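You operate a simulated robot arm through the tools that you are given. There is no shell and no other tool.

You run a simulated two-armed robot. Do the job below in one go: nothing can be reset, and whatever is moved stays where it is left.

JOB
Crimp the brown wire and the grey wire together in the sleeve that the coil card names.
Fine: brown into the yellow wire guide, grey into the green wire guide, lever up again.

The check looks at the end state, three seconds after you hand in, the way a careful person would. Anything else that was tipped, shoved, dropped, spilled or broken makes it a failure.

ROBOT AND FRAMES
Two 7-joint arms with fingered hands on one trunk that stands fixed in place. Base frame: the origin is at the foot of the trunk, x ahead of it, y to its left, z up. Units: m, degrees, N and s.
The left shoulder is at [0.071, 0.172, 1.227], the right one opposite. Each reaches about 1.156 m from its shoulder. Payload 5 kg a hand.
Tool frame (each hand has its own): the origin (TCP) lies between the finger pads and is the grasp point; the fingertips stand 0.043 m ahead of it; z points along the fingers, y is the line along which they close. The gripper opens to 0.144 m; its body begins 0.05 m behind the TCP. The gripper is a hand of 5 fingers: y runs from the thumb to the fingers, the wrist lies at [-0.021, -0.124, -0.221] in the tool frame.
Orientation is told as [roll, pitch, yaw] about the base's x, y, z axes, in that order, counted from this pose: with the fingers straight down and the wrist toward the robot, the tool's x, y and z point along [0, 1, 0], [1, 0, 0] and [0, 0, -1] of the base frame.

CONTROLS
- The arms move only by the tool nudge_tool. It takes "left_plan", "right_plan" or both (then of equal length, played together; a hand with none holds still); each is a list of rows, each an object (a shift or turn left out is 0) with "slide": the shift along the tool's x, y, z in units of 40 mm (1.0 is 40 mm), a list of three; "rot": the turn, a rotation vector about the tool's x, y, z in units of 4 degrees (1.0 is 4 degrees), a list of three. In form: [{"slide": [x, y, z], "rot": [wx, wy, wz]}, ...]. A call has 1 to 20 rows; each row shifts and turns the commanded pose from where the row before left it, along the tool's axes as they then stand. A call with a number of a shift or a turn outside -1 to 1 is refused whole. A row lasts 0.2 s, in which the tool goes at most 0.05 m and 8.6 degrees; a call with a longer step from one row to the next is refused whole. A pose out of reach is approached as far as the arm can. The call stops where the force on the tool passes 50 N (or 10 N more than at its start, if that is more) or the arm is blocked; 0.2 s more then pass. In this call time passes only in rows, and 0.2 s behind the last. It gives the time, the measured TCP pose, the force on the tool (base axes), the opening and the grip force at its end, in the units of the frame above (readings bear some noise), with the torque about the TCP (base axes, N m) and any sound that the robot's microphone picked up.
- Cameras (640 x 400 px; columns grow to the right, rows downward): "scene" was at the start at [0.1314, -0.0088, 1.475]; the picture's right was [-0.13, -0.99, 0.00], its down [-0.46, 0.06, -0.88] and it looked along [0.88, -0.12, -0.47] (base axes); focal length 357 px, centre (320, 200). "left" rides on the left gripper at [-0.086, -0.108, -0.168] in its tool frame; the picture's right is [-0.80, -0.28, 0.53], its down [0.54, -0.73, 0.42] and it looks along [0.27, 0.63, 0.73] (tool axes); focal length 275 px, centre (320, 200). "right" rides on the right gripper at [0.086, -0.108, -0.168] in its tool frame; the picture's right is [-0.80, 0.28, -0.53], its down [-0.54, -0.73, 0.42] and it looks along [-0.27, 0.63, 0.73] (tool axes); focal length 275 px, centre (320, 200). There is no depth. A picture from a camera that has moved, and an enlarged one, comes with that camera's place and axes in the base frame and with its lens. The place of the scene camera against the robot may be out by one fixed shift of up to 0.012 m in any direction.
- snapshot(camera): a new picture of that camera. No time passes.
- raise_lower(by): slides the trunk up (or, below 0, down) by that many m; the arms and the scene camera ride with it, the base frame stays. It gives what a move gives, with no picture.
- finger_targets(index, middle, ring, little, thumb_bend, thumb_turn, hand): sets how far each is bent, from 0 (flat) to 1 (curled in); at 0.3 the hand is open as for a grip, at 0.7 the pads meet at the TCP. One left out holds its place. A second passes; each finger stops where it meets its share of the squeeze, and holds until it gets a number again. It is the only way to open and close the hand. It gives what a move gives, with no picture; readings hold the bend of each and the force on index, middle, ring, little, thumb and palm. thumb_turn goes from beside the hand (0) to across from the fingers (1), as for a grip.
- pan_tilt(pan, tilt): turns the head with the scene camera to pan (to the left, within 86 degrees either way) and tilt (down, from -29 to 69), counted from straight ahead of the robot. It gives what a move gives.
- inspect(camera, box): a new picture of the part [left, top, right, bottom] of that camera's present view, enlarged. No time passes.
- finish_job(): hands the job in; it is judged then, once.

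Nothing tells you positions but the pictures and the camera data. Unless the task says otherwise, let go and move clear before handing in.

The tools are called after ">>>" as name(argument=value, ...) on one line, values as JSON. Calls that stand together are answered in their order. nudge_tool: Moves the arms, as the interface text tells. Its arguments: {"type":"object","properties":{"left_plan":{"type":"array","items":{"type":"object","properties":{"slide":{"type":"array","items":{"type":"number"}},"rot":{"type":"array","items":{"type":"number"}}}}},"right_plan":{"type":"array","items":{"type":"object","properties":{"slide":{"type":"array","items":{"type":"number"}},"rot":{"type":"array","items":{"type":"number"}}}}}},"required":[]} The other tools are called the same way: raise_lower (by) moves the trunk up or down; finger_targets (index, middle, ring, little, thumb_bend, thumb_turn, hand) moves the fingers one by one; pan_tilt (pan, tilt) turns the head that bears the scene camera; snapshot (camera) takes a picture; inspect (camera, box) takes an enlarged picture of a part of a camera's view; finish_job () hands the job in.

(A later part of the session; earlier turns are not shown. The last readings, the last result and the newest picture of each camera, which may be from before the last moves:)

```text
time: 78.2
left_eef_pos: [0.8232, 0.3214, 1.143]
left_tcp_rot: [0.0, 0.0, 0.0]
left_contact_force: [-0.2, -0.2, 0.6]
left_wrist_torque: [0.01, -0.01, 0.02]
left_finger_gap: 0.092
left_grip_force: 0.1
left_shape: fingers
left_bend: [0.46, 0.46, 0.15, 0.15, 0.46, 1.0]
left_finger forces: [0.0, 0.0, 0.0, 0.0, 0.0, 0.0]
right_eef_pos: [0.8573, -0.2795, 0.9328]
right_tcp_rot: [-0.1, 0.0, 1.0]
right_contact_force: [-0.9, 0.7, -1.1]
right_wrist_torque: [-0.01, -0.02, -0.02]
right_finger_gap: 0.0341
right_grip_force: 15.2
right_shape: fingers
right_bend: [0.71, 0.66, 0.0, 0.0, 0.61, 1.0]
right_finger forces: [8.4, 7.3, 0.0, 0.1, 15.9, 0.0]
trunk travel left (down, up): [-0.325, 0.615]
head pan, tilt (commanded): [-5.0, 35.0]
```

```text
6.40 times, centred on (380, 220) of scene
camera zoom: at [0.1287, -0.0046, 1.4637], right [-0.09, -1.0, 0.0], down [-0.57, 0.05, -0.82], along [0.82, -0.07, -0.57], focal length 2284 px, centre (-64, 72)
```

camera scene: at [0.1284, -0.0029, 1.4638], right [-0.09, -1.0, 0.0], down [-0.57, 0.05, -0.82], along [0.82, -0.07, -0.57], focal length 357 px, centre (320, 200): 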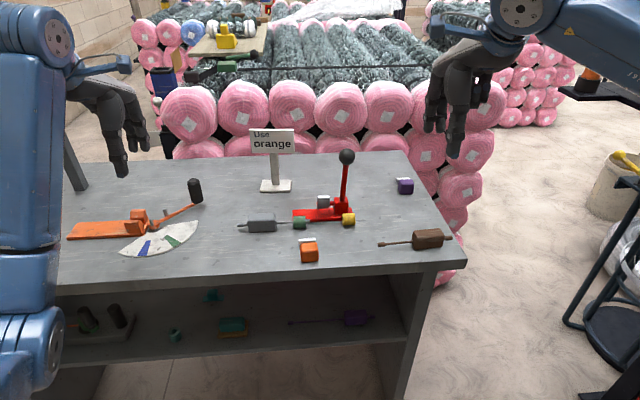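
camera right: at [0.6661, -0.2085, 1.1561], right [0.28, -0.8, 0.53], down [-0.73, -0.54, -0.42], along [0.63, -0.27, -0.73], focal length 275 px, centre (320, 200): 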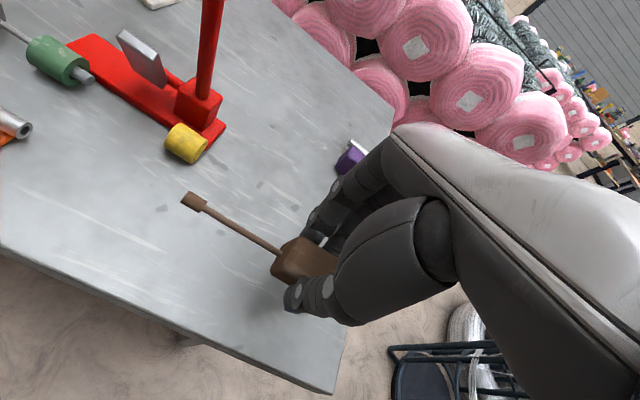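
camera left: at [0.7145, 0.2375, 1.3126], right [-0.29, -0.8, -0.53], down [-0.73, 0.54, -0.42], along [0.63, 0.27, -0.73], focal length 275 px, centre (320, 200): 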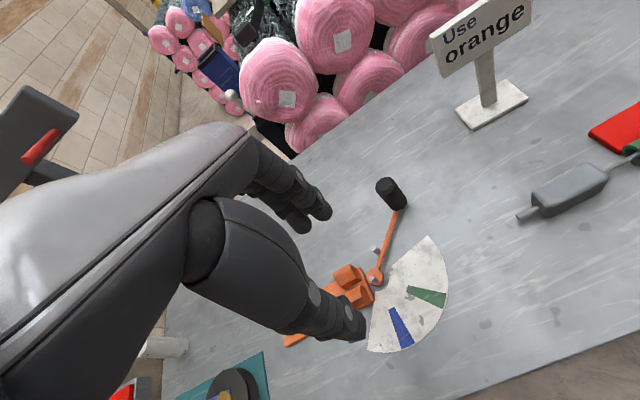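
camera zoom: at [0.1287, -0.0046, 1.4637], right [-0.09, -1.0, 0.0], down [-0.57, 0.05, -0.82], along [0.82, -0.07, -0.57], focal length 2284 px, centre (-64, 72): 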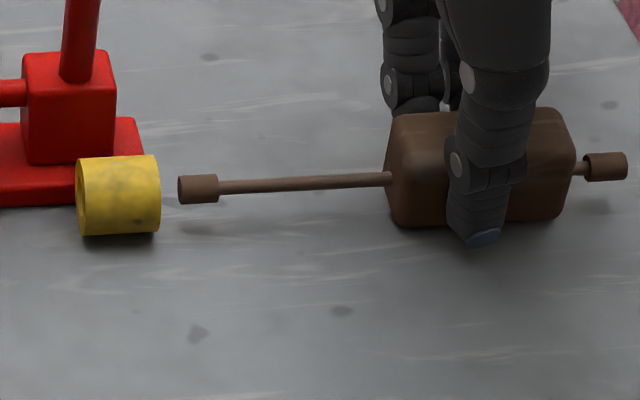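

Alignment now looks right in both views. Advance along +y into the yellow guide slowly.

>>> nudge_tool(right_plan=[{"slide": [0.2, 0.0035, 0]}, {"slide": [0.2, 0.0035, 0]}, {"slide": [0.2, 0.0035, 0]}])

>>> inspect(camera="right", box=[80, 110, 220, 220])

>>> inspect(camera="scene", box=[330, 190, 430, 250])

```text
time: 79.0
left_eef_pos: [0.824, 0.3217, 1.1437]
left_tcp_rot: [0.0, 0.0, 0.0]
left_contact_force: [0.4, -0.1, -0.4]
left_wrist_torque: [0.0, 0.0, 0.01]
left_finger_gap: 0.0925
left_grip_force: 0.1
left_shape: fingers
left_bend: [0.46, 0.46, 0.15, 0.15, 0.46, 1.0]
left_finger forces: [0.0, 0.0, 0.0, 0.0, 0.0, 0.0]
right_eef_pos: [0.8578, -0.2576, 0.9338]
right_tcp_rot: [0.0, 0.0, 1.0]
right_contact_force: [-0.5, -0.8, -1.8]
right_wrist_torque: [0.0, -0.02, 0.0]
right_finger_gap: 0.0342
right_grip_force: 15.6
right_shape: fingers
right_bend: [0.71, 0.66, 0.0, 0.0, 0.61, 1.0]
right_finger forces: [8.3, 7.2, 0.0, 0.0, 15.8, 0.0]
trunk travel left (down, up): [-0.325, 0.615]
head pan, tilt (commanded): [-5.0, 35.0]
```

```text
3.64 times, centred on (150, 165) of right
camera zoom: at [0.7458, -0.172, 1.1014], right [0.3, -0.79, 0.53], down [-0.72, -0.55, -0.42], along [0.63, -0.26, -0.73], focal length 1001 px, centre (938, 327)
```

zoom: 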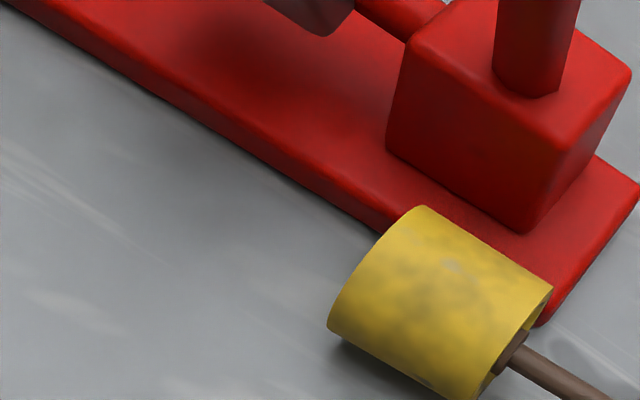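

```text
6.40 times, centred on (380, 220) of scene
camera zoom: at [0.129, -0.0041, 1.4637], right [-0.09, -1.0, 0.0], down [-0.57, 0.05, -0.82], along [0.82, -0.07, -0.57], focal length 2284 px, centre (-64, 72)
```

zoom: 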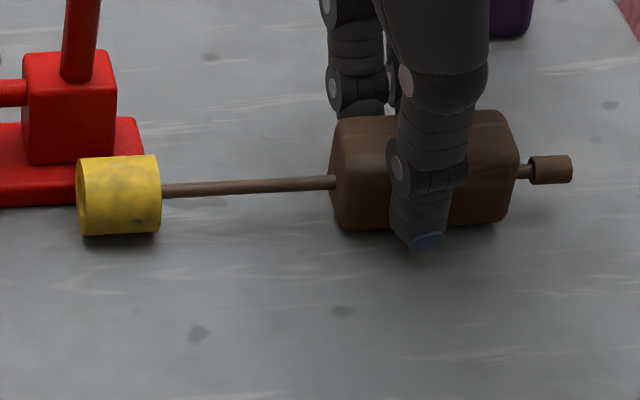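

>>> nudge_tool(right_plan=[{"slide": [0.15, 0.003, 0.015]}, {"slide": [0.15, 0.003, 0]}, {"slide": [0.15, 0.003, 0]}, {"slide": [0.15, 0.003, 0]}])

>>> inspect(camera="right", box=[40, 90, 220, 230])

>>> inspect(camera="scene", box=[290, 190, 410, 260])

```text
time: 80.0
left_eef_pos: [0.8255, 0.3219, 1.1442]
left_tcp_rot: [-0.1, 0.0, 0.0]
left_contact_force: [0.2, 0.2, -0.5]
left_wrist_torque: [-0.04, 0.0, -0.01]
left_finger_gap: 0.0924
left_grip_force: 0.1
left_shape: fingers
left_bend: [0.46, 0.46, 0.15, 0.15, 0.46, 1.0]
left_finger forces: [0.0, 0.0, 0.0, 0.1, 0.0, 0.0]
right_eef_pos: [0.8572, -0.2334, 0.9333]
right_tcp_rot: [0.0, 0.0, 0.9]
right_contact_force: [-0.3, -0.3, -1.3]
right_wrist_torque: [-0.01, 0.01, -0.01]
right_finger_gap: 0.0336
right_grip_force: 16.1
right_shape: fingers
right_bend: [0.71, 0.66, 0.0, 0.0, 0.61, 1.0]
right_finger forces: [8.3, 7.3, 0.0, 0.1, 15.8, 0.0]
trunk travel left (down, up): [-0.325, 0.615]
head pan, tilt (commanded): [-5.0, 35.0]
```

```text
2.86 times, centred on (130, 160) of right
camera zoom: at [0.7468, -0.1475, 1.101], right [0.3, -0.79, 0.53], down [-0.72, -0.55, -0.42], along [0.63, -0.26, -0.73], focal length 786 px, centre (863, 314)
```

zoom: 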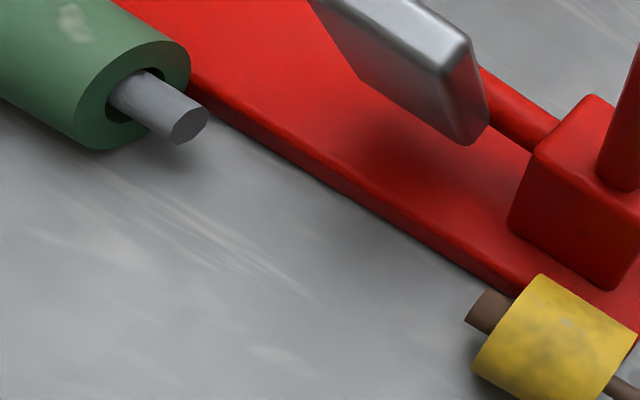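

```text
5.33 times, centred on (350, 225) of scene
camera zoom: at [0.129, -0.0041, 1.4637], right [-0.09, -1.0, 0.0], down [-0.57, 0.05, -0.82], along [0.82, -0.07, -0.57], focal length 1903 px, centre (160, 67)
```

zoom: 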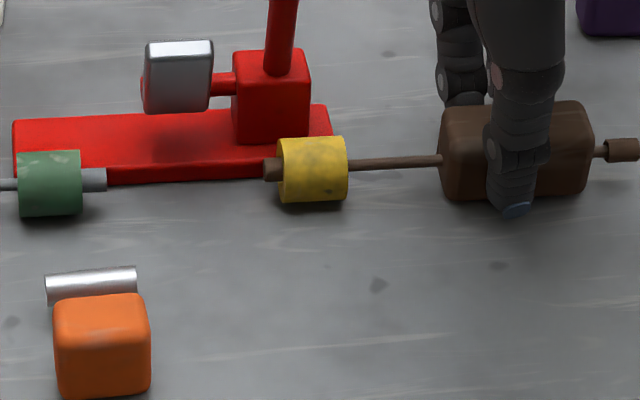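

Both plugs are staged and protrude slightly from their guides. Settle the brown block, release, and raise the right hand.

>>> nudge_tool(right_plan=[{"slide": [0, 0, 0.03]}])

>>> finger_targets(hand="right", index=0.62, middle=0.62, thumb_bend=0.59)

>>> finger_targets(hand="right", index=0.48, middle=0.48, thumb_bend=0.46)

>>> inspect(camera="right", box=[160, 100, 420, 300])

```text
time: 80.3
left_eef_pos: [0.8229, 0.3217, 1.1446]
left_tcp_rot: [0.0, 0.1, -0.1]
left_contact_force: [0.2, 0.1, 1.1]
left_wrist_torque: [-0.03, -0.03, -0.02]
left_finger_gap: 0.0924
left_grip_force: 0.1
left_shape: fingers
left_bend: [0.46, 0.46, 0.15, 0.15, 0.46, 1.0]
left_finger forces: [0.1, 0.1, 0.0, 0.1, 0.0, 0.1]
right_eef_pos: [0.859, -0.2327, 0.9325]
right_tcp_rot: [0.0, 0.0, 0.9]
right_contact_force: [-0.2, -0.1, 1.5]
right_wrist_torque: [0.0, 0.06, -0.06]
right_finger_gap: 0.0338
right_grip_force: 15.8
right_shape: fingers
right_bend: [0.71, 0.66, 0.0, 0.0, 0.61, 1.0]
right_finger forces: [8.6, 7.4, 0.0, 0.0, 15.7, 0.1]
trunk travel left (down, up): [-0.325, 0.615]
head pan, tilt (commanded): [-5.0, 35.0]
```

```text
time: 81.3
left_eef_pos: [0.8232, 0.3208, 1.1442]
left_tcp_rot: [0.0, 0.0, 0.1]
left_contact_force: [0.6, 0.5, 0.1]
left_wrist_torque: [0.0, -0.01, 0.0]
left_finger_gap: 0.0924
left_grip_force: 0.0
left_shape: fingers
left_bend: [0.46, 0.46, 0.15, 0.15, 0.46, 1.0]
left_finger forces: [0.1, 0.0, 0.1, 0.0, 0.0, 0.1]
right_eef_pos: [0.857, -0.2332, 0.9323]
right_tcp_rot: [-0.1, 0.0, 0.9]
right_contact_force: [-0.1, 0.9, -0.4]
right_wrist_torque: [0.03, 0.03, -0.02]
right_finger_gap: 0.0411
right_grip_force: 0.1
right_shape: fingers
right_bend: [0.62, 0.62, 0.0, 0.0, 0.59, 1.0]
right_finger forces: [0.1, 0.1, 0.1, 0.0, 0.2, 0.0]
trunk travel left (down, up): [-0.325, 0.615]
head pan, tilt (commanded): [-5.0, 35.0]
```

```text
time: 82.3
left_eef_pos: [0.8235, 0.321, 1.1444]
left_tcp_rot: [0.1, 0.0, 0.0]
left_contact_force: [-0.8, 0.0, 0.0]
left_wrist_torque: [-0.02, -0.02, -0.02]
left_finger_gap: 0.0922
left_grip_force: 0.0
left_shape: fingers
left_bend: [0.46, 0.46, 0.15, 0.15, 0.46, 1.0]
left_finger forces: [0.0, 0.0, 0.0, 0.1, 0.0, 0.1]
right_eef_pos: [0.8567, -0.2334, 0.9322]
right_tcp_rot: [0.0, 0.0, 0.9]
right_contact_force: [0.2, -0.8, -0.2]
right_wrist_torque: [0.02, 0.02, 0.01]
right_finger_gap: 0.0888
right_grip_force: 0.0
right_shape: fingers
right_bend: [0.48, 0.48, 0.0, 0.0, 0.46, 1.0]
right_finger forces: [0.0, 0.0, 0.0, 0.0, 0.1, 0.1]
trunk travel left (down, up): [-0.325, 0.615]
head pan, tilt (commanded): [-5.0, 35.0]
```

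```text
2.00 times, centred on (290, 200) of right
camera zoom: at [0.7467, -0.148, 1.0997], right [0.3, -0.79, 0.53], down [-0.72, -0.55, -0.42], along [0.63, -0.26, -0.73], focal length 551 px, centre (380, 200)
```

zoom: 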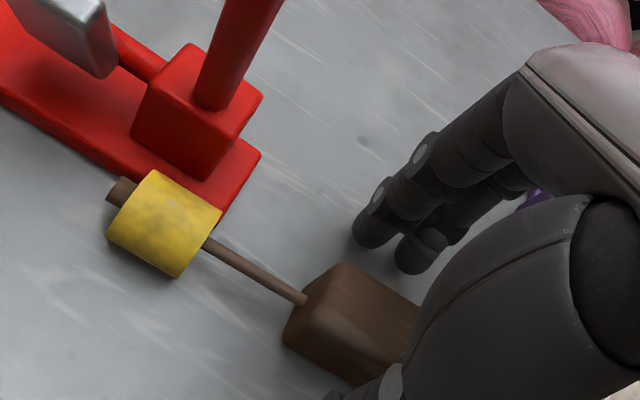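

Raise the right hand clear and carry it over in front of the press, then turn it to yaw ≈ −87 for gripping the sleeve block across y.

>>> nudge_tool(right_plan=[{"slide": [0, 0, -0.5]}, {"slide": [0, 0, -1]}, {"slide": [0, 0, -1]}, {"slide": [0, 0, -1]}, {"slide": [0, 0, -1]}, {"slide": [0, 0, -1]}, {"slide": [0, 0, -1]}, {"slide": [0.83, -0.508, 0]}, {"slide": [0.83, -0.508, 0]}, {"slide": [0.83, -0.508, 0]}, {"slide": [0.83, -0.508, 0]}, {"slide": [0.83, -0.508, 0]}, {"slide": [0.83, -0.508, 0]}])

>>> snapshot(camera="right")

>>> inspect(camera="scene", box=[230, 180, 430, 280])

```text
time: 85.2
left_eef_pos: [0.8224, 0.3225, 1.1435]
left_tcp_rot: [0.0, 0.0, 0.0]
left_contact_force: [-0.3, -0.1, 0.4]
left_wrist_torque: [-0.05, 0.0, -0.04]
left_finger_gap: 0.0922
left_grip_force: 0.1
left_shape: fingers
left_bend: [0.46, 0.46, 0.15, 0.15, 0.46, 1.0]
left_finger forces: [0.1, 0.1, 0.1, 0.0, 0.0, 0.0]
right_eef_pos: [0.7301, -0.0344, 1.1939]
right_tcp_rot: [-0.2, -0.1, 0.9]
right_contact_force: [0.2, 1.1, 1.1]
right_wrist_torque: [-0.01, 0.01, -0.01]
right_finger_gap: 0.0889
right_grip_force: 0.0
right_shape: fingers
right_bend: [0.48, 0.48, 0.0, 0.0, 0.46, 1.0]
right_finger forces: [0.1, 0.0, 0.0, 0.0, 0.0, 0.0]
trunk travel left (down, up): [-0.325, 0.615]
head pan, tilt (commanded): [-5.0, 35.0]
```

```text
taken
camera right: at [0.6189, 0.0505, 1.3609], right [0.3, -0.79, 0.54], down [-0.72, -0.55, -0.42], along [0.63, -0.26, -0.73], focal length 275 px, centre (320, 200)
```

right: 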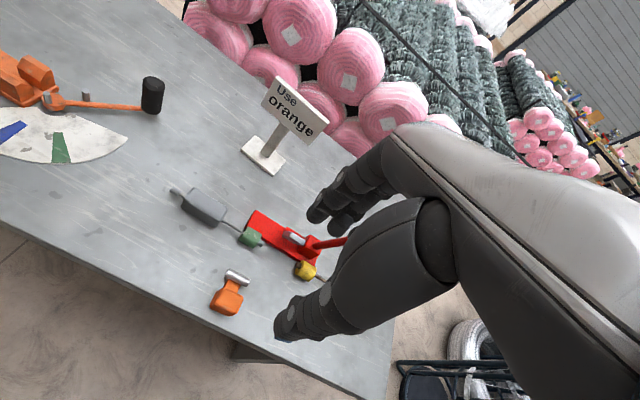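

```text
3.20 times, centred on (330, 230) of scene
camera zoom: at [0.1282, -0.0025, 1.4638], right [-0.09, -1.0, 0.0], down [-0.57, 0.05, -0.82], along [0.82, -0.07, -0.57], focal length 1142 px, centre (288, 104)
```

zoom: 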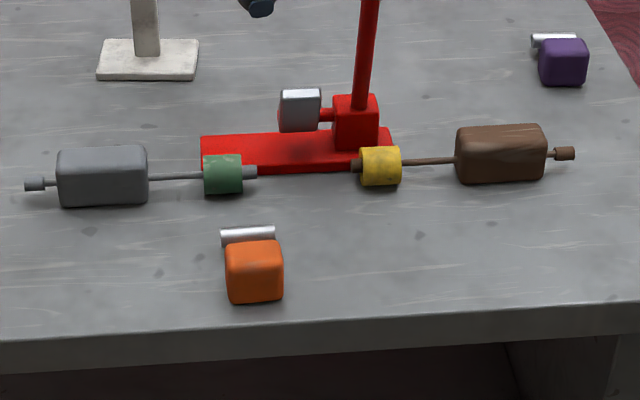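

Staging looks neat, purple undisturbed. Rotate the right hand now (high in the air) and add the tilt.

>>> nudge_tool(right_plan=[{"rot": [0, 0, 1]}, {"rot": [0, 0, 1]}, {"rot": [0, 0, 1]}, {"rot": [0, 0, 1]}, {"rot": [0, 0, 1]}, {"rot": [0, 0, 1]}, {"rot": [0, 0, 1]}, {"rot": [0, 0, 1]}, {"rot": [0, 0, 1]}, {"rot": [0, 0, 1]}, {"rot": [0, 0, 1]}, {"rot": [0, 0, 1]}, {"rot": [0, 0, 1]}, {"rot": [0, 0, 1]}, {"rot": [0, 0, 1]}, {"rot": [0, 0, 1]}, {"rot": [0, 0, 1]}, {"rot": [0, 0, 1]}, {"rot": [0, 0, 1]}, {"rot": [0, 0, 1]}])

>>> nudge_tool(right_plan=[{"rot": [0, 0, 1]}, {"rot": [0, 0, 1]}, {"rot": [0, 1, 0]}, {"rot": [0, 1, 0]}, {"rot": [0, 1, 0]}, {"rot": [0, 1, 0]}])

>>> snapshot(camera="right")

>>> snapshot(camera="scene")

```text
time: 89.3
left_eef_pos: [0.8233, 0.3228, 1.145]
left_tcp_rot: [0.0, 0.0, 0.0]
left_contact_force: [-0.1, 0.5, 0.3]
left_wrist_torque: [-0.06, 0.01, 0.02]
left_finger_gap: 0.0923
left_grip_force: 0.1
left_shape: fingers
left_bend: [0.46, 0.46, 0.15, 0.15, 0.46, 1.0]
left_finger forces: [0.0, 0.1, 0.0, 0.0, 0.0, 0.0]
right_eef_pos: [0.7325, -0.0352, 1.1914]
right_tcp_rot: [0.0, 0.0, -79.1]
right_contact_force: [0.1, 0.3, 0.6]
right_wrist_torque: [-0.01, 0.02, -0.01]
right_finger_gap: 0.0887
right_grip_force: 0.1
right_shape: fingers
right_bend: [0.48, 0.48, 0.0, 0.0, 0.46, 1.0]
right_finger forces: [0.0, 0.0, 0.0, 0.1, 0.0, 0.1]
trunk travel left (down, up): [-0.325, 0.615]
head pan, tilt (commanded): [-5.0, 35.0]
```

```text
time: 90.8
left_eef_pos: [0.823, 0.3207, 1.1437]
left_tcp_rot: [0.0, 0.1, 0.0]
left_contact_force: [0.1, 0.3, 1.1]
left_wrist_torque: [0.0, 0.02, -0.02]
left_finger_gap: 0.0924
left_grip_force: 0.1
left_shape: fingers
left_bend: [0.46, 0.46, 0.15, 0.15, 0.46, 1.0]
left_finger forces: [0.0, 0.0, 0.0, 0.1, 0.1, 0.1]
right_eef_pos: [0.7316, -0.0368, 1.1911]
right_tcp_rot: [16.1, 0.0, -87.1]
right_contact_force: [0.4, 0.1, 0.0]
right_wrist_torque: [0.02, -0.02, 0.02]
right_finger_gap: 0.0888
right_grip_force: 0.0
right_shape: fingers
right_bend: [0.48, 0.48, 0.0, 0.0, 0.46, 1.0]
right_finger forces: [0.0, 0.0, 0.0, 0.0, 0.0, 0.0]
trunk travel left (down, up): [-0.325, 0.615]
head pan, tilt (commanded): [-5.0, 35.0]
```

```text
taken
camera right: at [0.7617, 0.0749, 1.3775], right [-0.9, -0.33, 0.29], down [-0.44, 0.7, -0.56], along [-0.02, -0.63, -0.78], focal length 275 px, centre (320, 200)
```

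right: 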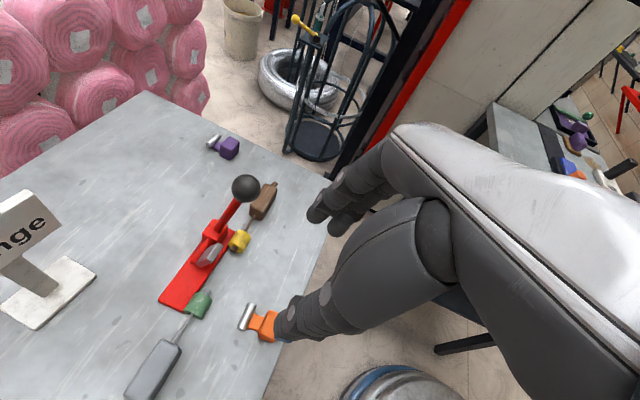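

```text
taken
camera scene: at [0.1282, -0.0046, 1.4638], right [-0.09, -1.0, 0.0], down [-0.57, 0.05, -0.82], along [0.82, -0.07, -0.57], focal length 357 px, centre (320, 200)
```

scene: 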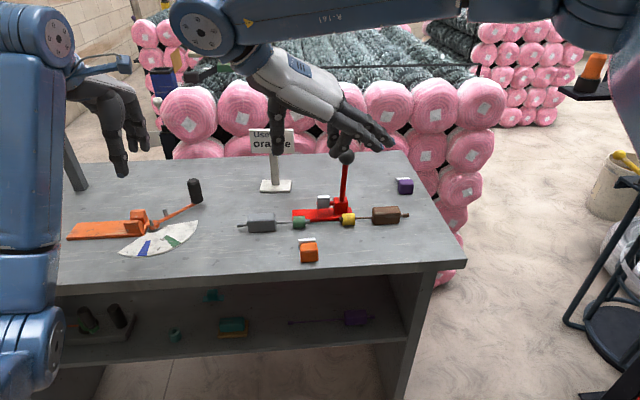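

>>> nudge_tool(right_plan=[{"slide": [-0.291, -0.011, 0.918]}, {"slide": [-0.291, -0.011, 0.918]}, {"slide": [-0.291, -0.011, 0.918]}, {"slide": [-0.291, -0.011, 0.918]}, {"slide": [-0.291, -0.011, 0.918]}, {"slide": [-0.291, -0.011, 0.918]}])

>>> snapshot(camera="right")

>>> inspect(camera="scene", box=[230, 130, 430, 280])

```text
time: 92.2
left_eef_pos: [0.8242, 0.3209, 1.1441]
left_tcp_rot: [0.0, 0.1, -0.1]
left_contact_force: [-0.7, 0.5, -0.1]
left_wrist_torque: [0.01, 0.04, 0.01]
left_finger_gap: 0.0925
left_grip_force: 0.1
left_shape: fingers
left_bend: [0.46, 0.46, 0.15, 0.15, 0.46, 1.0]
left_finger forces: [0.1, 0.1, 0.0, 0.0, 0.0, 0.0]
right_eef_pos: [0.7258, -0.0321, 0.9612]
right_tcp_rot: [15.9, 0.0, -87.1]
right_contact_force: [-0.7, 0.2, -0.1]
right_wrist_torque: [0.0, 0.04, 0.01]
right_finger_gap: 0.0888
right_grip_force: 0.1
right_shape: fingers
right_bend: [0.48, 0.48, 0.0, 0.0, 0.46, 1.0]
right_finger forces: [0.0, 0.1, 0.0, 0.1, 0.0, 0.0]
trunk travel left (down, up): [-0.325, 0.615]
head pan, tilt (commanded): [-5.0, 35.0]
```

```text
taken
camera right: at [0.7564, 0.078, 1.1455], right [-0.9, -0.33, 0.29], down [-0.44, 0.7, -0.56], along [-0.02, -0.63, -0.78], focal length 275 px, centre (320, 200)
```

right: 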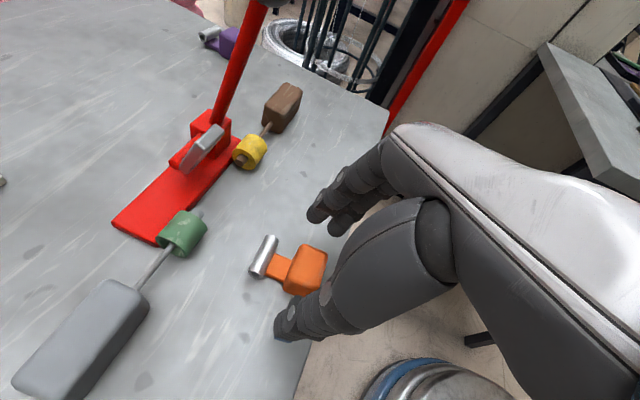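

```text
2.67 times, centred on (330, 205) of scene
camera zoom: at [0.13, -0.0043, 1.4637], right [-0.09, -1.0, 0.0], down [-0.57, 0.05, -0.82], along [0.82, -0.07, -0.57], focal length 952 px, centre (293, 187)
```

zoom: 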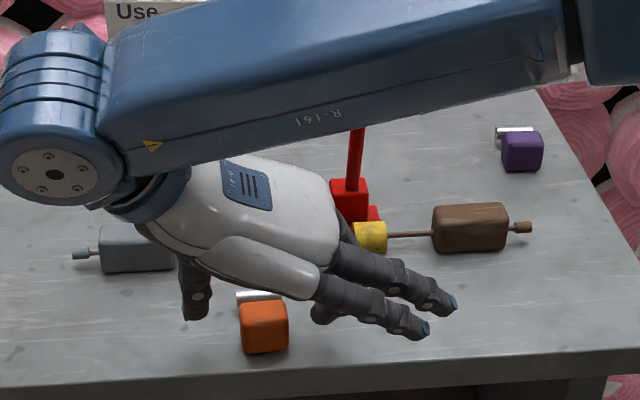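

Thumb and fingers straddle the block evenly. Lower to z≈0.934.

>>> nudge_tool(right_plan=[{"slide": [-0.094, 0, 0.324]}, {"slide": [-0.094, 0, 0.324]}])

>>> inspect(camera="right", box=[220, 180, 400, 360])

>>> inspect(camera="scene", box=[270, 200, 390, 275])

```text
time: 92.8
left_eef_pos: [0.8235, 0.3211, 1.1456]
left_tcp_rot: [0.0, 0.0, 0.0]
left_contact_force: [0.5, 0.0, 0.3]
left_wrist_torque: [0.01, 0.03, 0.01]
left_finger_gap: 0.0922
left_grip_force: 0.1
left_shape: fingers
left_bend: [0.46, 0.46, 0.15, 0.15, 0.46, 1.0]
left_finger forces: [0.1, 0.0, 0.0, 0.0, 0.0, 0.1]
right_eef_pos: [0.7261, -0.0327, 0.9335]
right_tcp_rot: [16.1, 0.0, -87.1]
right_contact_force: [-0.4, 0.0, -0.8]
right_wrist_torque: [0.0, 0.02, 0.02]
right_finger_gap: 0.0887
right_grip_force: 0.0
right_shape: fingers
right_bend: [0.48, 0.48, 0.0, 0.0, 0.46, 1.0]
right_finger forces: [0.0, 0.1, 0.0, 0.0, 0.0, 0.1]
trunk travel left (down, up): [-0.325, 0.615]
head pan, tilt (commanded): [-5.0, 35.0]
```

```text
2.22 times, centred on (310, 270) of right
camera zoom: at [0.7566, 0.0782, 1.1192], right [-0.9, -0.33, 0.29], down [-0.44, 0.7, -0.56], along [-0.02, -0.63, -0.78], focal length 612 px, centre (342, 44)
```

zoom: 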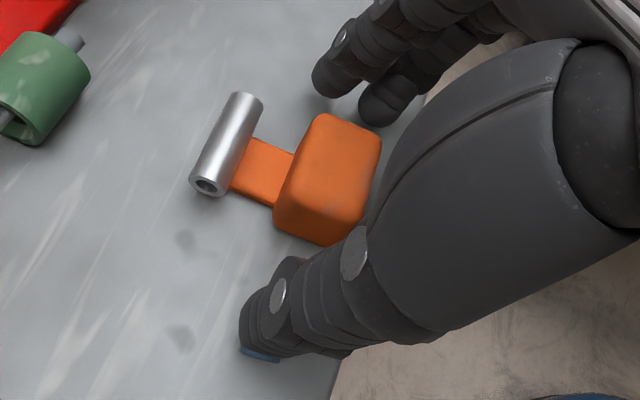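

```text
5.33 times, centred on (330, 238) of scene
camera zoom: at [0.1292, -0.0043, 1.4637], right [-0.09, -1.0, 0.0], down [-0.57, 0.05, -0.82], along [0.82, -0.07, -0.57], focal length 1903 px, centre (267, 0)
```

zoom: 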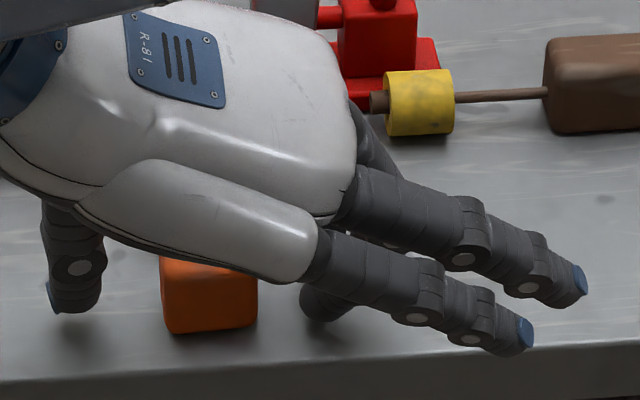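

Positions match my model (thumb at x≈0.735). Close gently on the block.

>>> finger_targets(hand="right", index=0.57, middle=0.57, thumb_bend=0.57)

>>> finger_targets(hand="right", index=0.62, middle=0.62, thumb_bend=0.62)

>>> inspect(camera="right", box=[180, 160, 400, 360])

```text
time: 93.8
left_eef_pos: [0.8247, 0.322, 1.145]
left_tcp_rot: [-0.1, 0.1, 0.0]
left_contact_force: [0.6, 0.5, -0.2]
left_wrist_torque: [-0.02, 0.0, 0.0]
left_finger_gap: 0.0922
left_grip_force: 0.1
left_shape: fingers
left_bend: [0.46, 0.46, 0.15, 0.15, 0.46, 1.0]
left_finger forces: [0.1, 0.1, 0.0, 0.0, 0.0, 0.0]
right_eef_pos: [0.7262, -0.0322, 0.9334]
right_tcp_rot: [16.0, 0.0, -87.1]
right_contact_force: [-0.2, 0.1, -0.5]
right_wrist_torque: [0.0, 0.03, -0.02]
right_finger_gap: 0.0572
right_grip_force: 0.0
right_shape: fingers
right_bend: [0.56, 0.56, 0.0, 0.0, 0.56, 1.0]
right_finger forces: [0.0, 0.1, 0.1, 0.0, 0.0, 0.1]
trunk travel left (down, up): [-0.325, 0.615]
head pan, tilt (commanded): [-5.0, 35.0]
```

```text
time: 94.8
left_eef_pos: [0.8227, 0.3223, 1.1441]
left_tcp_rot: [-0.1, 0.0, -0.1]
left_contact_force: [0.5, -0.4, 0.2]
left_wrist_torque: [0.02, 0.01, -0.01]
left_finger_gap: 0.0921
left_grip_force: 0.1
left_shape: fingers
left_bend: [0.46, 0.46, 0.15, 0.15, 0.46, 1.0]
left_finger forces: [0.0, 0.0, 0.1, 0.1, 0.0, 0.1]
right_eef_pos: [0.7252, -0.0325, 0.9357]
right_tcp_rot: [16.0, 0.0, -87.0]
right_contact_force: [-0.1, 0.2, 0.3]
right_wrist_torque: [0.04, 0.01, 0.05]
right_finger_gap: 0.0438
right_grip_force: 3.9
right_shape: fingers
right_bend: [0.6, 0.61, 0.0, 0.0, 0.59, 1.0]
right_finger forces: [2.0, 2.0, 0.0, 0.1, 4.0, 0.1]
trunk travel left (down, up): [-0.325, 0.615]
head pan, tilt (commanded): [-5.0, 35.0]
```

```text
2.00 times, centred on (290, 260) of right
camera zoom: at [0.7561, 0.0783, 1.1194], right [-0.9, -0.33, 0.29], down [-0.44, 0.7, -0.56], along [-0.02, -0.63, -0.78], focal length 551 px, centre (380, 80)
```

zoom: 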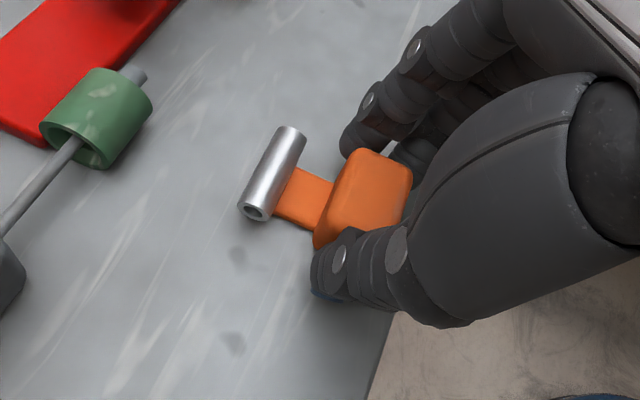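

Gripped evenly (2/2/4 N). Tighten slightly, lift 3 mm, square the sleeve (−3.5°) and slide sideways to y≈-0.08, still in front of the guides.

>>> finger_targets(hand="right", index=0.66, middle=0.66, thumb_bend=0.64)

>>> nudge_tool(right_plan=[{"slide": [0.0208, 0, -0.072]}, {"rot": [-0.243, 0, 0.841]}])

>>> inspect(camera="right", box=[180, 160, 400, 360])

```text
time: 95.8
left_eef_pos: [0.8228, 0.3217, 1.1445]
left_tcp_rot: [-0.1, 0.0, 0.0]
left_contact_force: [0.0, -0.3, 0.1]
left_wrist_torque: [0.02, 0.0, 0.0]
left_finger_gap: 0.0922
left_grip_force: 0.0
left_shape: fingers
left_bend: [0.46, 0.46, 0.15, 0.15, 0.46, 1.0]
left_finger forces: [0.1, 0.0, 0.0, 0.1, 0.0, 0.0]
right_eef_pos: [0.7256, -0.0314, 0.9337]
right_tcp_rot: [15.9, 0.1, -87.1]
right_contact_force: [-0.1, 0.1, 1.1]
right_wrist_torque: [-0.03, -0.01, 0.04]
right_finger_gap: 0.0427
right_grip_force: 9.0
right_shape: fingers
right_bend: [0.62, 0.63, 0.0, 0.0, 0.59, 1.0]
right_finger forces: [4.4, 4.8, 0.0, 0.0, 8.5, 0.0]
trunk travel left (down, up): [-0.325, 0.615]
head pan, tilt (commanded): [-5.0, 35.0]
```

```text
time: 96.3
left_eef_pos: [0.824, 0.3227, 1.1443]
left_tcp_rot: [0.0, 0.0, 0.0]
left_contact_force: [0.1, 0.2, 1.0]
left_wrist_torque: [0.0, 0.04, 0.02]
left_finger_gap: 0.0923
left_grip_force: 0.1
left_shape: fingers
left_bend: [0.46, 0.46, 0.15, 0.15, 0.46, 1.0]
left_finger forces: [0.0, 0.0, 0.0, 0.1, 0.1, 0.0]
right_eef_pos: [0.7252, -0.0326, 0.9362]
right_tcp_rot: [16.0, -0.1, -90.5]
right_contact_force: [-0.2, -0.1, -1.6]
right_wrist_torque: [0.01, 0.01, -0.03]
right_finger_gap: 0.043
right_grip_force: 9.0
right_shape: fingers
right_bend: [0.62, 0.63, 0.0, 0.0, 0.59, 1.0]
right_finger forces: [4.2, 4.3, 0.0, 0.1, 8.7, 0.0]
trunk travel left (down, up): [-0.325, 0.615]
head pan, tilt (commanded): [-5.0, 35.0]
```

```text
2.00 times, centred on (290, 260) of right
camera zoom: at [0.7625, 0.076, 1.1222], right [-0.92, -0.27, 0.29], down [-0.4, 0.73, -0.56], along [-0.06, -0.63, -0.78], focal length 551 px, centre (380, 80)
```

zoom: 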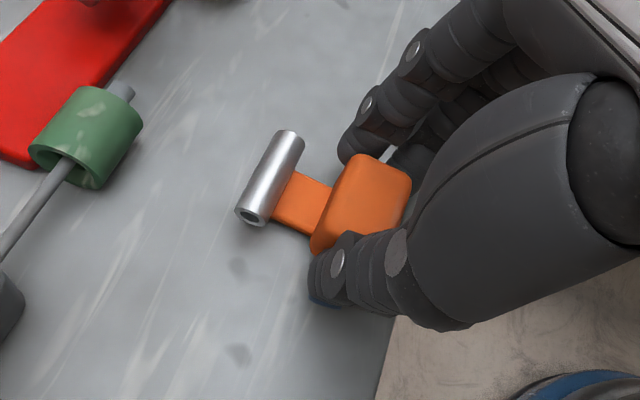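

The sleeve is now square. Move it sideways to y≈-0.08 and then forward part-way toward the guides.

>>> nudge_tool(right_plan=[{"slide": [0.005, 0.6, 0.002]}, {"slide": [0.005, 0.6, 0.002]}, {"slide": [0.48, -0.005, 0.138]}, {"slide": [0.48, -0.005, 0.138]}])

>>> snapshot(camera="right")

>>> inspect(camera="scene", box=[250, 180, 400, 275])

```text
time: 97.3
left_eef_pos: [0.8246, 0.3214, 1.1431]
left_tcp_rot: [0.0, 0.1, 0.0]
left_contact_force: [0.1, 0.4, -0.6]
left_wrist_torque: [0.0, 0.01, -0.01]
left_finger_gap: 0.0921
left_grip_force: 0.0
left_shape: fingers
left_bend: [0.46, 0.46, 0.15, 0.15, 0.46, 1.0]
left_finger forces: [0.1, 0.1, 0.0, 0.0, 0.0, 0.0]
right_eef_pos: [0.7671, -0.082, 0.9354]
right_tcp_rot: [15.9, 0.0, -90.5]
right_contact_force: [1.2, 0.2, -0.6]
right_wrist_torque: [0.02, 0.03, -0.01]
right_finger_gap: 0.0426
right_grip_force: 8.9
right_shape: fingers
right_bend: [0.62, 0.63, 0.0, 0.0, 0.59, 1.0]
right_finger forces: [4.2, 4.5, 0.1, 0.0, 8.6, 0.0]
trunk travel left (down, up): [-0.325, 0.615]
head pan, tilt (commanded): [-5.0, 35.0]
```

```text
taken
camera right: at [0.8036, 0.0268, 1.1215], right [-0.92, -0.27, 0.29], down [-0.4, 0.73, -0.56], along [-0.06, -0.63, -0.78], focal length 275 px, centre (320, 200)
```

right: 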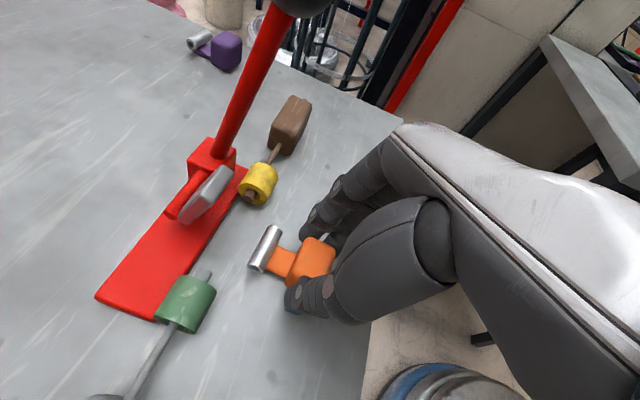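

```text
4.21 times, centred on (325, 228) of scene
camera zoom: at [0.1292, -0.0047, 1.4637], right [-0.09, -1.0, 0.0], down [-0.57, 0.05, -0.82], along [0.82, -0.07, -0.57], focal length 1502 px, centre (299, 84)
```

zoom: 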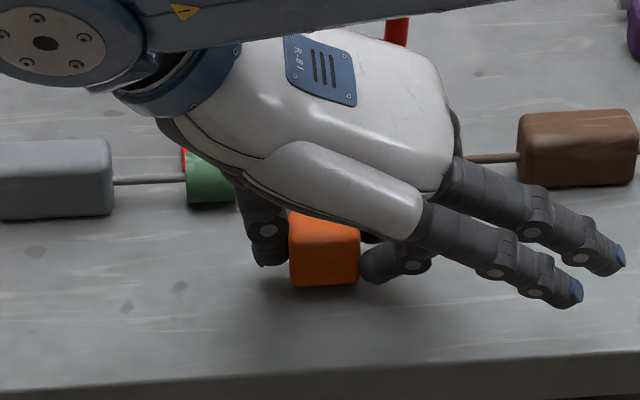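

The view shows both plugs with the ferrule between them and in front. Move +18 mm in x and re-measure.

>>> nudge_tool(right_plan=[{"slide": [0.2163, -0.002, 0.062]}, {"slide": [0.2163, -0.002, 0.062]}])

>>> inspect(camera="right", box=[150, 160, 370, 330])

>>> inspect(camera="scene", box=[280, 190, 380, 260])

```text
time: 98.0
left_eef_pos: [0.8245, 0.3215, 1.1442]
left_tcp_rot: [0.0, 0.0, 0.1]
left_contact_force: [-0.6, -0.2, -0.1]
left_wrist_torque: [0.01, 0.01, 0.02]
left_finger_gap: 0.0922
left_grip_force: 0.0
left_shape: fingers
left_bend: [0.46, 0.46, 0.15, 0.15, 0.46, 1.0]
left_finger forces: [0.0, 0.0, 0.1, 0.0, 0.0, 0.1]
right_eef_pos: [0.7827, -0.0805, 0.9366]
right_tcp_rot: [15.9, 0.0, -90.6]
right_contact_force: [-0.3, 0.6, 0.4]
right_wrist_torque: [0.01, 0.0, -0.01]
right_finger_gap: 0.0429
right_grip_force: 9.0
right_shape: fingers
right_bend: [0.62, 0.63, 0.0, 0.0, 0.59, 1.0]
right_finger forces: [4.2, 4.4, 0.0, 0.0, 8.6, 0.0]
trunk travel left (down, up): [-0.325, 0.615]
head pan, tilt (commanded): [-5.0, 35.0]
```

```text
2.35 times, centred on (260, 245) of right
camera zoom: at [0.8205, 0.0272, 1.1217], right [-0.92, -0.28, 0.3], down [-0.4, 0.73, -0.56], along [-0.06, -0.63, -0.78], focal length 648 px, centre (461, 94)
```

zoom: 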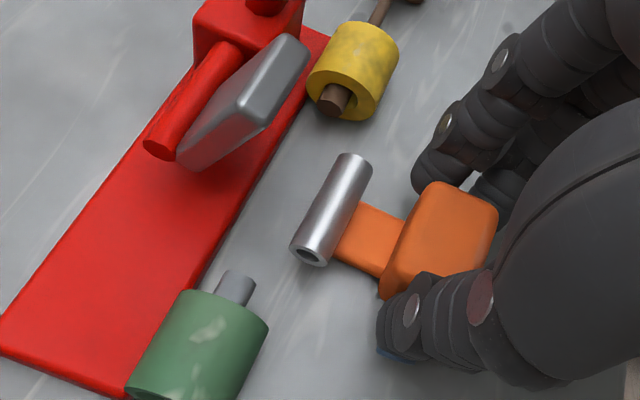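

```text
5.71 times, centred on (330, 225) of scene
camera zoom: at [0.1289, -0.0043, 1.4637], right [-0.09, -1.0, 0.0], down [-0.57, 0.05, -0.82], along [0.82, -0.07, -0.57], focal length 2039 px, centre (263, 57)
```

zoom: 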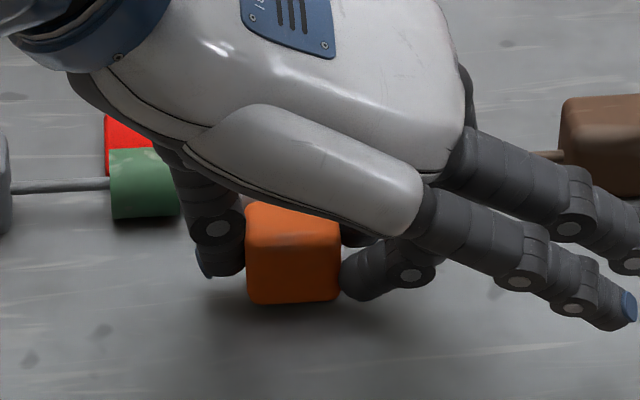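

Measured offset: needs +17.5 mm in x, and y is centred within 1 mm. Move in, then set it down.

>>> nudge_tool(right_plan=[{"slide": [0.2103, -0.002, 0.0603]}, {"slide": [0.2103, -0.002, 0.0603]}])

>>> inspect(camera="right", box=[150, 160, 370, 330])

>>> inspect(camera="right", box=[200, 180, 320, 300])

```text
time: 98.5
left_eef_pos: [0.8234, 0.3223, 1.1438]
left_tcp_rot: [-0.1, -0.1, 0.0]
left_contact_force: [-0.7, -0.1, -0.6]
left_wrist_torque: [0.01, 0.01, -0.01]
left_finger_gap: 0.0921
left_grip_force: 0.1
left_shape: fingers
left_bend: [0.46, 0.46, 0.15, 0.15, 0.46, 1.0]
left_finger forces: [0.1, 0.0, 0.1, 0.0, 0.0, 0.1]
right_eef_pos: [0.8012, -0.0816, 0.9371]
right_tcp_rot: [15.9, -0.1, -90.6]
right_contact_force: [-0.6, -0.5, -1.0]
right_wrist_torque: [-0.02, 0.03, -0.01]
right_finger_gap: 0.0429
right_grip_force: 8.5
right_shape: fingers
right_bend: [0.62, 0.63, 0.0, 0.0, 0.59, 1.0]
right_finger forces: [4.2, 4.4, 0.0, 0.0, 8.5, 0.1]
trunk travel left (down, up): [-0.325, 0.615]
head pan, tilt (commanded): [-5.0, 35.0]
```

```text
2.35 times, centred on (260, 245) of right
camera zoom: at [0.8387, 0.027, 1.1218], right [-0.92, -0.27, 0.29], down [-0.4, 0.73, -0.56], along [-0.06, -0.63, -0.78], focal length 648 px, centre (461, 94)
```

zoom: 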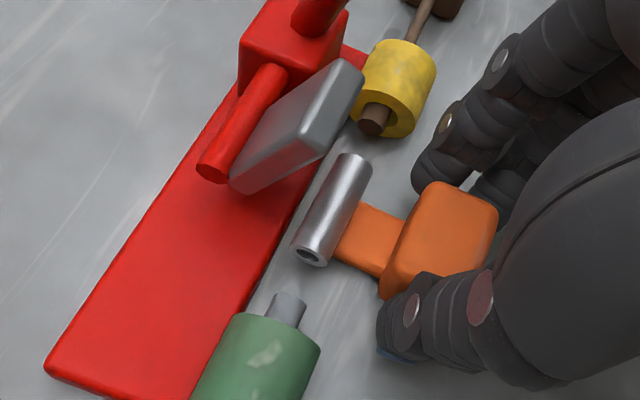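

```text
3.33 times, centred on (260, 240) of right
camera zoom: at [0.8387, 0.027, 1.1218], right [-0.92, -0.27, 0.29], down [-0.4, 0.73, -0.56], along [-0.06, -0.63, -0.78], focal length 918 px, centre (520, 67)
```

zoom: 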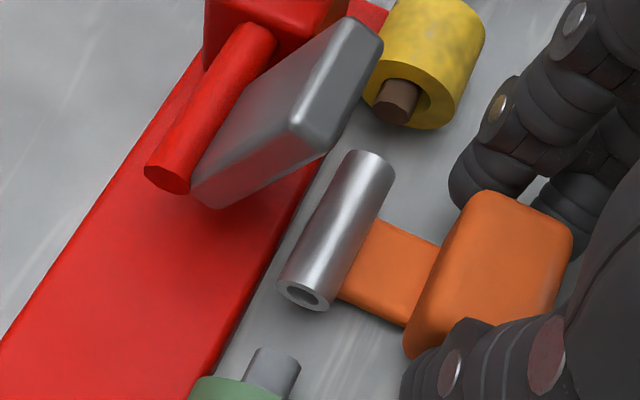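

Ferrule is on the plug line within ~0.5 mm. Set it down (3 mm).

>>> nudge_tool(right_plan=[{"slide": [-0.0207, 0, 0.072]}])

>>> inspect(camera="right", box=[200, 180, 320, 300])

```text
time: 99.0
left_eef_pos: [0.8248, 0.3203, 1.1447]
left_tcp_rot: [0.0, 0.0, 0.0]
left_contact_force: [-0.8, 0.3, -0.5]
left_wrist_torque: [-0.03, -0.02, 0.01]
left_finger_gap: 0.0924
left_grip_force: 0.0
left_shape: fingers
left_bend: [0.46, 0.46, 0.15, 0.15, 0.46, 1.0]
left_finger forces: [0.1, 0.0, 0.0, 0.1, 0.0, 0.0]
right_eef_pos: [0.8021, -0.0821, 0.9336]
right_tcp_rot: [16.0, -0.1, -90.6]
right_contact_force: [0.3, 0.3, 1.6]
right_wrist_torque: [0.03, 0.02, 0.01]
right_finger_gap: 0.0429
right_grip_force: 8.5
right_shape: fingers
right_bend: [0.62, 0.63, 0.0, 0.0, 0.59, 1.0]
right_finger forces: [4.4, 4.6, 0.1, 0.0, 8.5, 0.1]
trunk travel left (down, up): [-0.325, 0.615]
head pan, tilt (commanded): [-5.0, 35.0]
```

```text
3.33 times, centred on (260, 240) of right
camera zoom: at [0.8385, 0.027, 1.1194], right [-0.92, -0.27, 0.29], down [-0.4, 0.73, -0.56], along [-0.06, -0.63, -0.78], focal length 918 px, centre (520, 67)
```

zoom: 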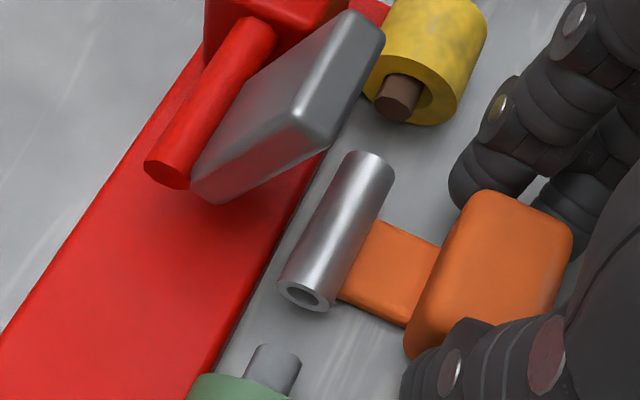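

The sleeve sits on the guide line (ferrule x≈0.850, y from −0.059 to −0.097). Release it, back straight out toward the robot, then up.

>>> finger_targets(hand="right", index=0.58, middle=0.58, thumb_bend=0.56)

>>> finger_targets(hand="right", index=0.52, middle=0.52, thumb_bend=0.5)

>>> inspect(camera="right", box=[150, 160, 370, 330])

```text
time: 100.0
left_eef_pos: [0.8234, 0.3213, 1.1443]
left_tcp_rot: [0.0, 0.0, 0.0]
left_contact_force: [0.1, -0.3, 0.3]
left_wrist_torque: [-0.02, -0.03, -0.01]
left_finger_gap: 0.0923
left_grip_force: 0.0
left_shape: fingers
left_bend: [0.46, 0.46, 0.15, 0.15, 0.46, 1.0]
left_finger forces: [0.1, 0.0, 0.0, 0.0, 0.1, 0.0]
right_eef_pos: [0.8009, -0.0813, 0.9335]
right_tcp_rot: [16.1, 0.0, -90.6]
right_contact_force: [0.0, 0.2, -0.1]
right_wrist_torque: [0.01, -0.02, -0.01]
right_finger_gap: 0.0546
right_grip_force: 0.1
right_shape: fingers
right_bend: [0.57, 0.57, 0.0, 0.0, 0.56, 1.0]
right_finger forces: [0.0, 0.1, 0.1, 0.0, 0.0, 0.0]
trunk travel left (down, up): [-0.325, 0.615]
head pan, tilt (commanded): [-5.0, 35.0]
```

```text
time: 101.0
left_eef_pos: [0.8235, 0.3225, 1.1447]
left_tcp_rot: [0.0, 0.0, 0.0]
left_contact_force: [-0.5, 0.1, -0.1]
left_wrist_torque: [-0.02, -0.02, 0.0]
left_finger_gap: 0.0923
left_grip_force: 0.0
left_shape: fingers
left_bend: [0.46, 0.46, 0.15, 0.15, 0.46, 1.0]
left_finger forces: [0.0, 0.0, 0.0, 0.0, 0.1, 0.1]
right_eef_pos: [0.8013, -0.0821, 0.934]
right_tcp_rot: [16.1, 0.0, -90.5]
right_contact_force: [-0.1, 0.0, 0.0]
right_wrist_torque: [0.03, 0.0, 0.0]
right_finger_gap: 0.0741
right_grip_force: 0.1
right_shape: fingers
right_bend: [0.52, 0.52, 0.0, 0.0, 0.5, 1.0]
right_finger forces: [0.0, 0.1, 0.1, 0.0, 0.0, 0.1]
trunk travel left (down, up): [-0.325, 0.615]
head pan, tilt (commanded): [-5.0, 35.0]
```

```text
2.35 times, centred on (260, 245) of right
camera zoom: at [0.8384, 0.027, 1.1189], right [-0.92, -0.27, 0.29], down [-0.4, 0.73, -0.56], along [-0.06, -0.63, -0.78], focal length 648 px, centre (461, 94)
```

zoom: 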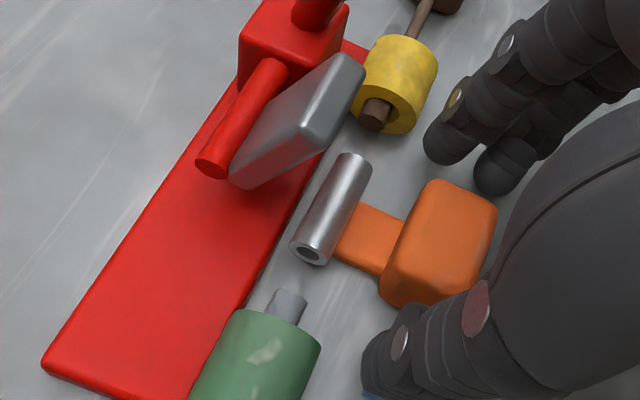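

>>> nudge_tool(right_plan=[{"slide": [-0.4, 0.003, -0.115]}, {"slide": [-0.55, 0.004, -0.158]}, {"slide": [-0.55, 0.004, -0.158]}, {"slide": [0.276, 0, -0.961]}, {"slide": [0.276, 0, -0.961]}, {"slide": [0.276, 0, -0.961]}, {"slide": [0.276, 0, -0.961]}, {"slide": [0.276, 0, -0.961]}, {"slide": [0.276, 0, -0.961]}])

>>> inspect(camera="right", box=[120, 120, 340, 340])

>>> inspect(camera="scene", box=[270, 180, 390, 260])

```text
time: 103.0
left_eef_pos: [0.821, 0.3215, 1.1462]
left_tcp_rot: [0.1, -0.1, 0.0]
left_contact_force: [-0.8, 0.6, 1.4]
left_wrist_torque: [-0.01, -0.04, 0.02]
left_finger_gap: 0.0924
left_grip_force: 0.1
left_shape: fingers
left_bend: [0.46, 0.46, 0.15, 0.15, 0.46, 1.0]
left_finger forces: [0.0, 0.0, 0.0, 0.1, 0.0, 0.1]
right_eef_pos: [0.7384, -0.0823, 1.1735]
right_tcp_rot: [16.0, 0.1, -90.6]
right_contact_force: [-0.9, -0.2, -1.2]
right_wrist_torque: [-0.02, -0.02, 0.02]
right_finger_gap: 0.0742
right_grip_force: 0.1
right_shape: fingers
right_bend: [0.52, 0.52, 0.0, 0.0, 0.5, 1.0]
right_finger forces: [0.0, 0.0, 0.1, 0.0, 0.0, 0.0]
trunk travel left (down, up): [-0.325, 0.615]
head pan, tilt (commanded): [-5.0, 35.0]
```

```text
1.82 times, centred on (230, 230) of right
camera zoom: at [0.7746, 0.027, 1.359], right [-0.92, -0.27, 0.29], down [-0.4, 0.73, -0.56], along [-0.06, -0.63, -0.78], focal length 500 px, centre (484, 146)
```

zoom: 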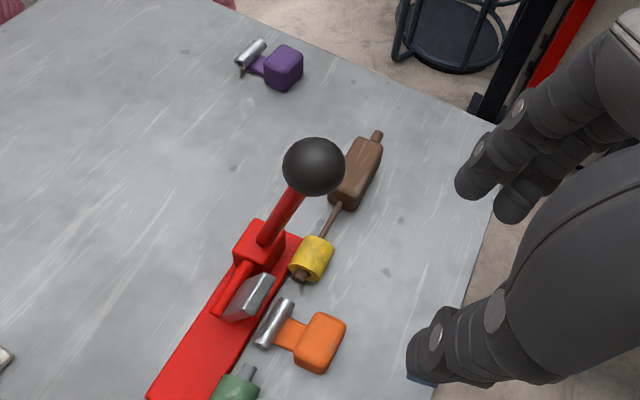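

```text
5.00 times, centred on (330, 220) of scene
camera zoom: at [0.1271, -0.004, 1.4638], right [-0.09, -1.0, 0.0], down [-0.57, 0.05, -0.82], along [0.82, -0.07, -0.57], focal length 1784 px, centre (270, 100)
```

zoom: 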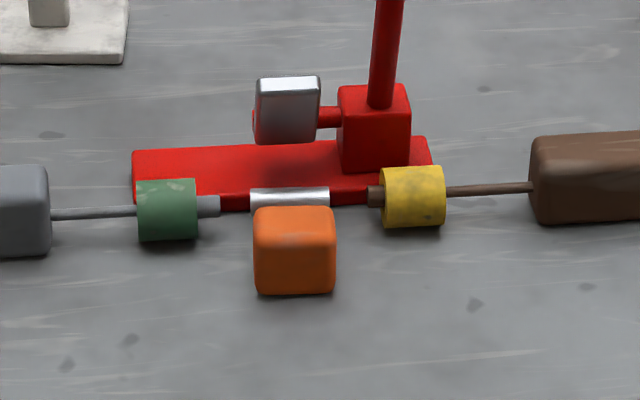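

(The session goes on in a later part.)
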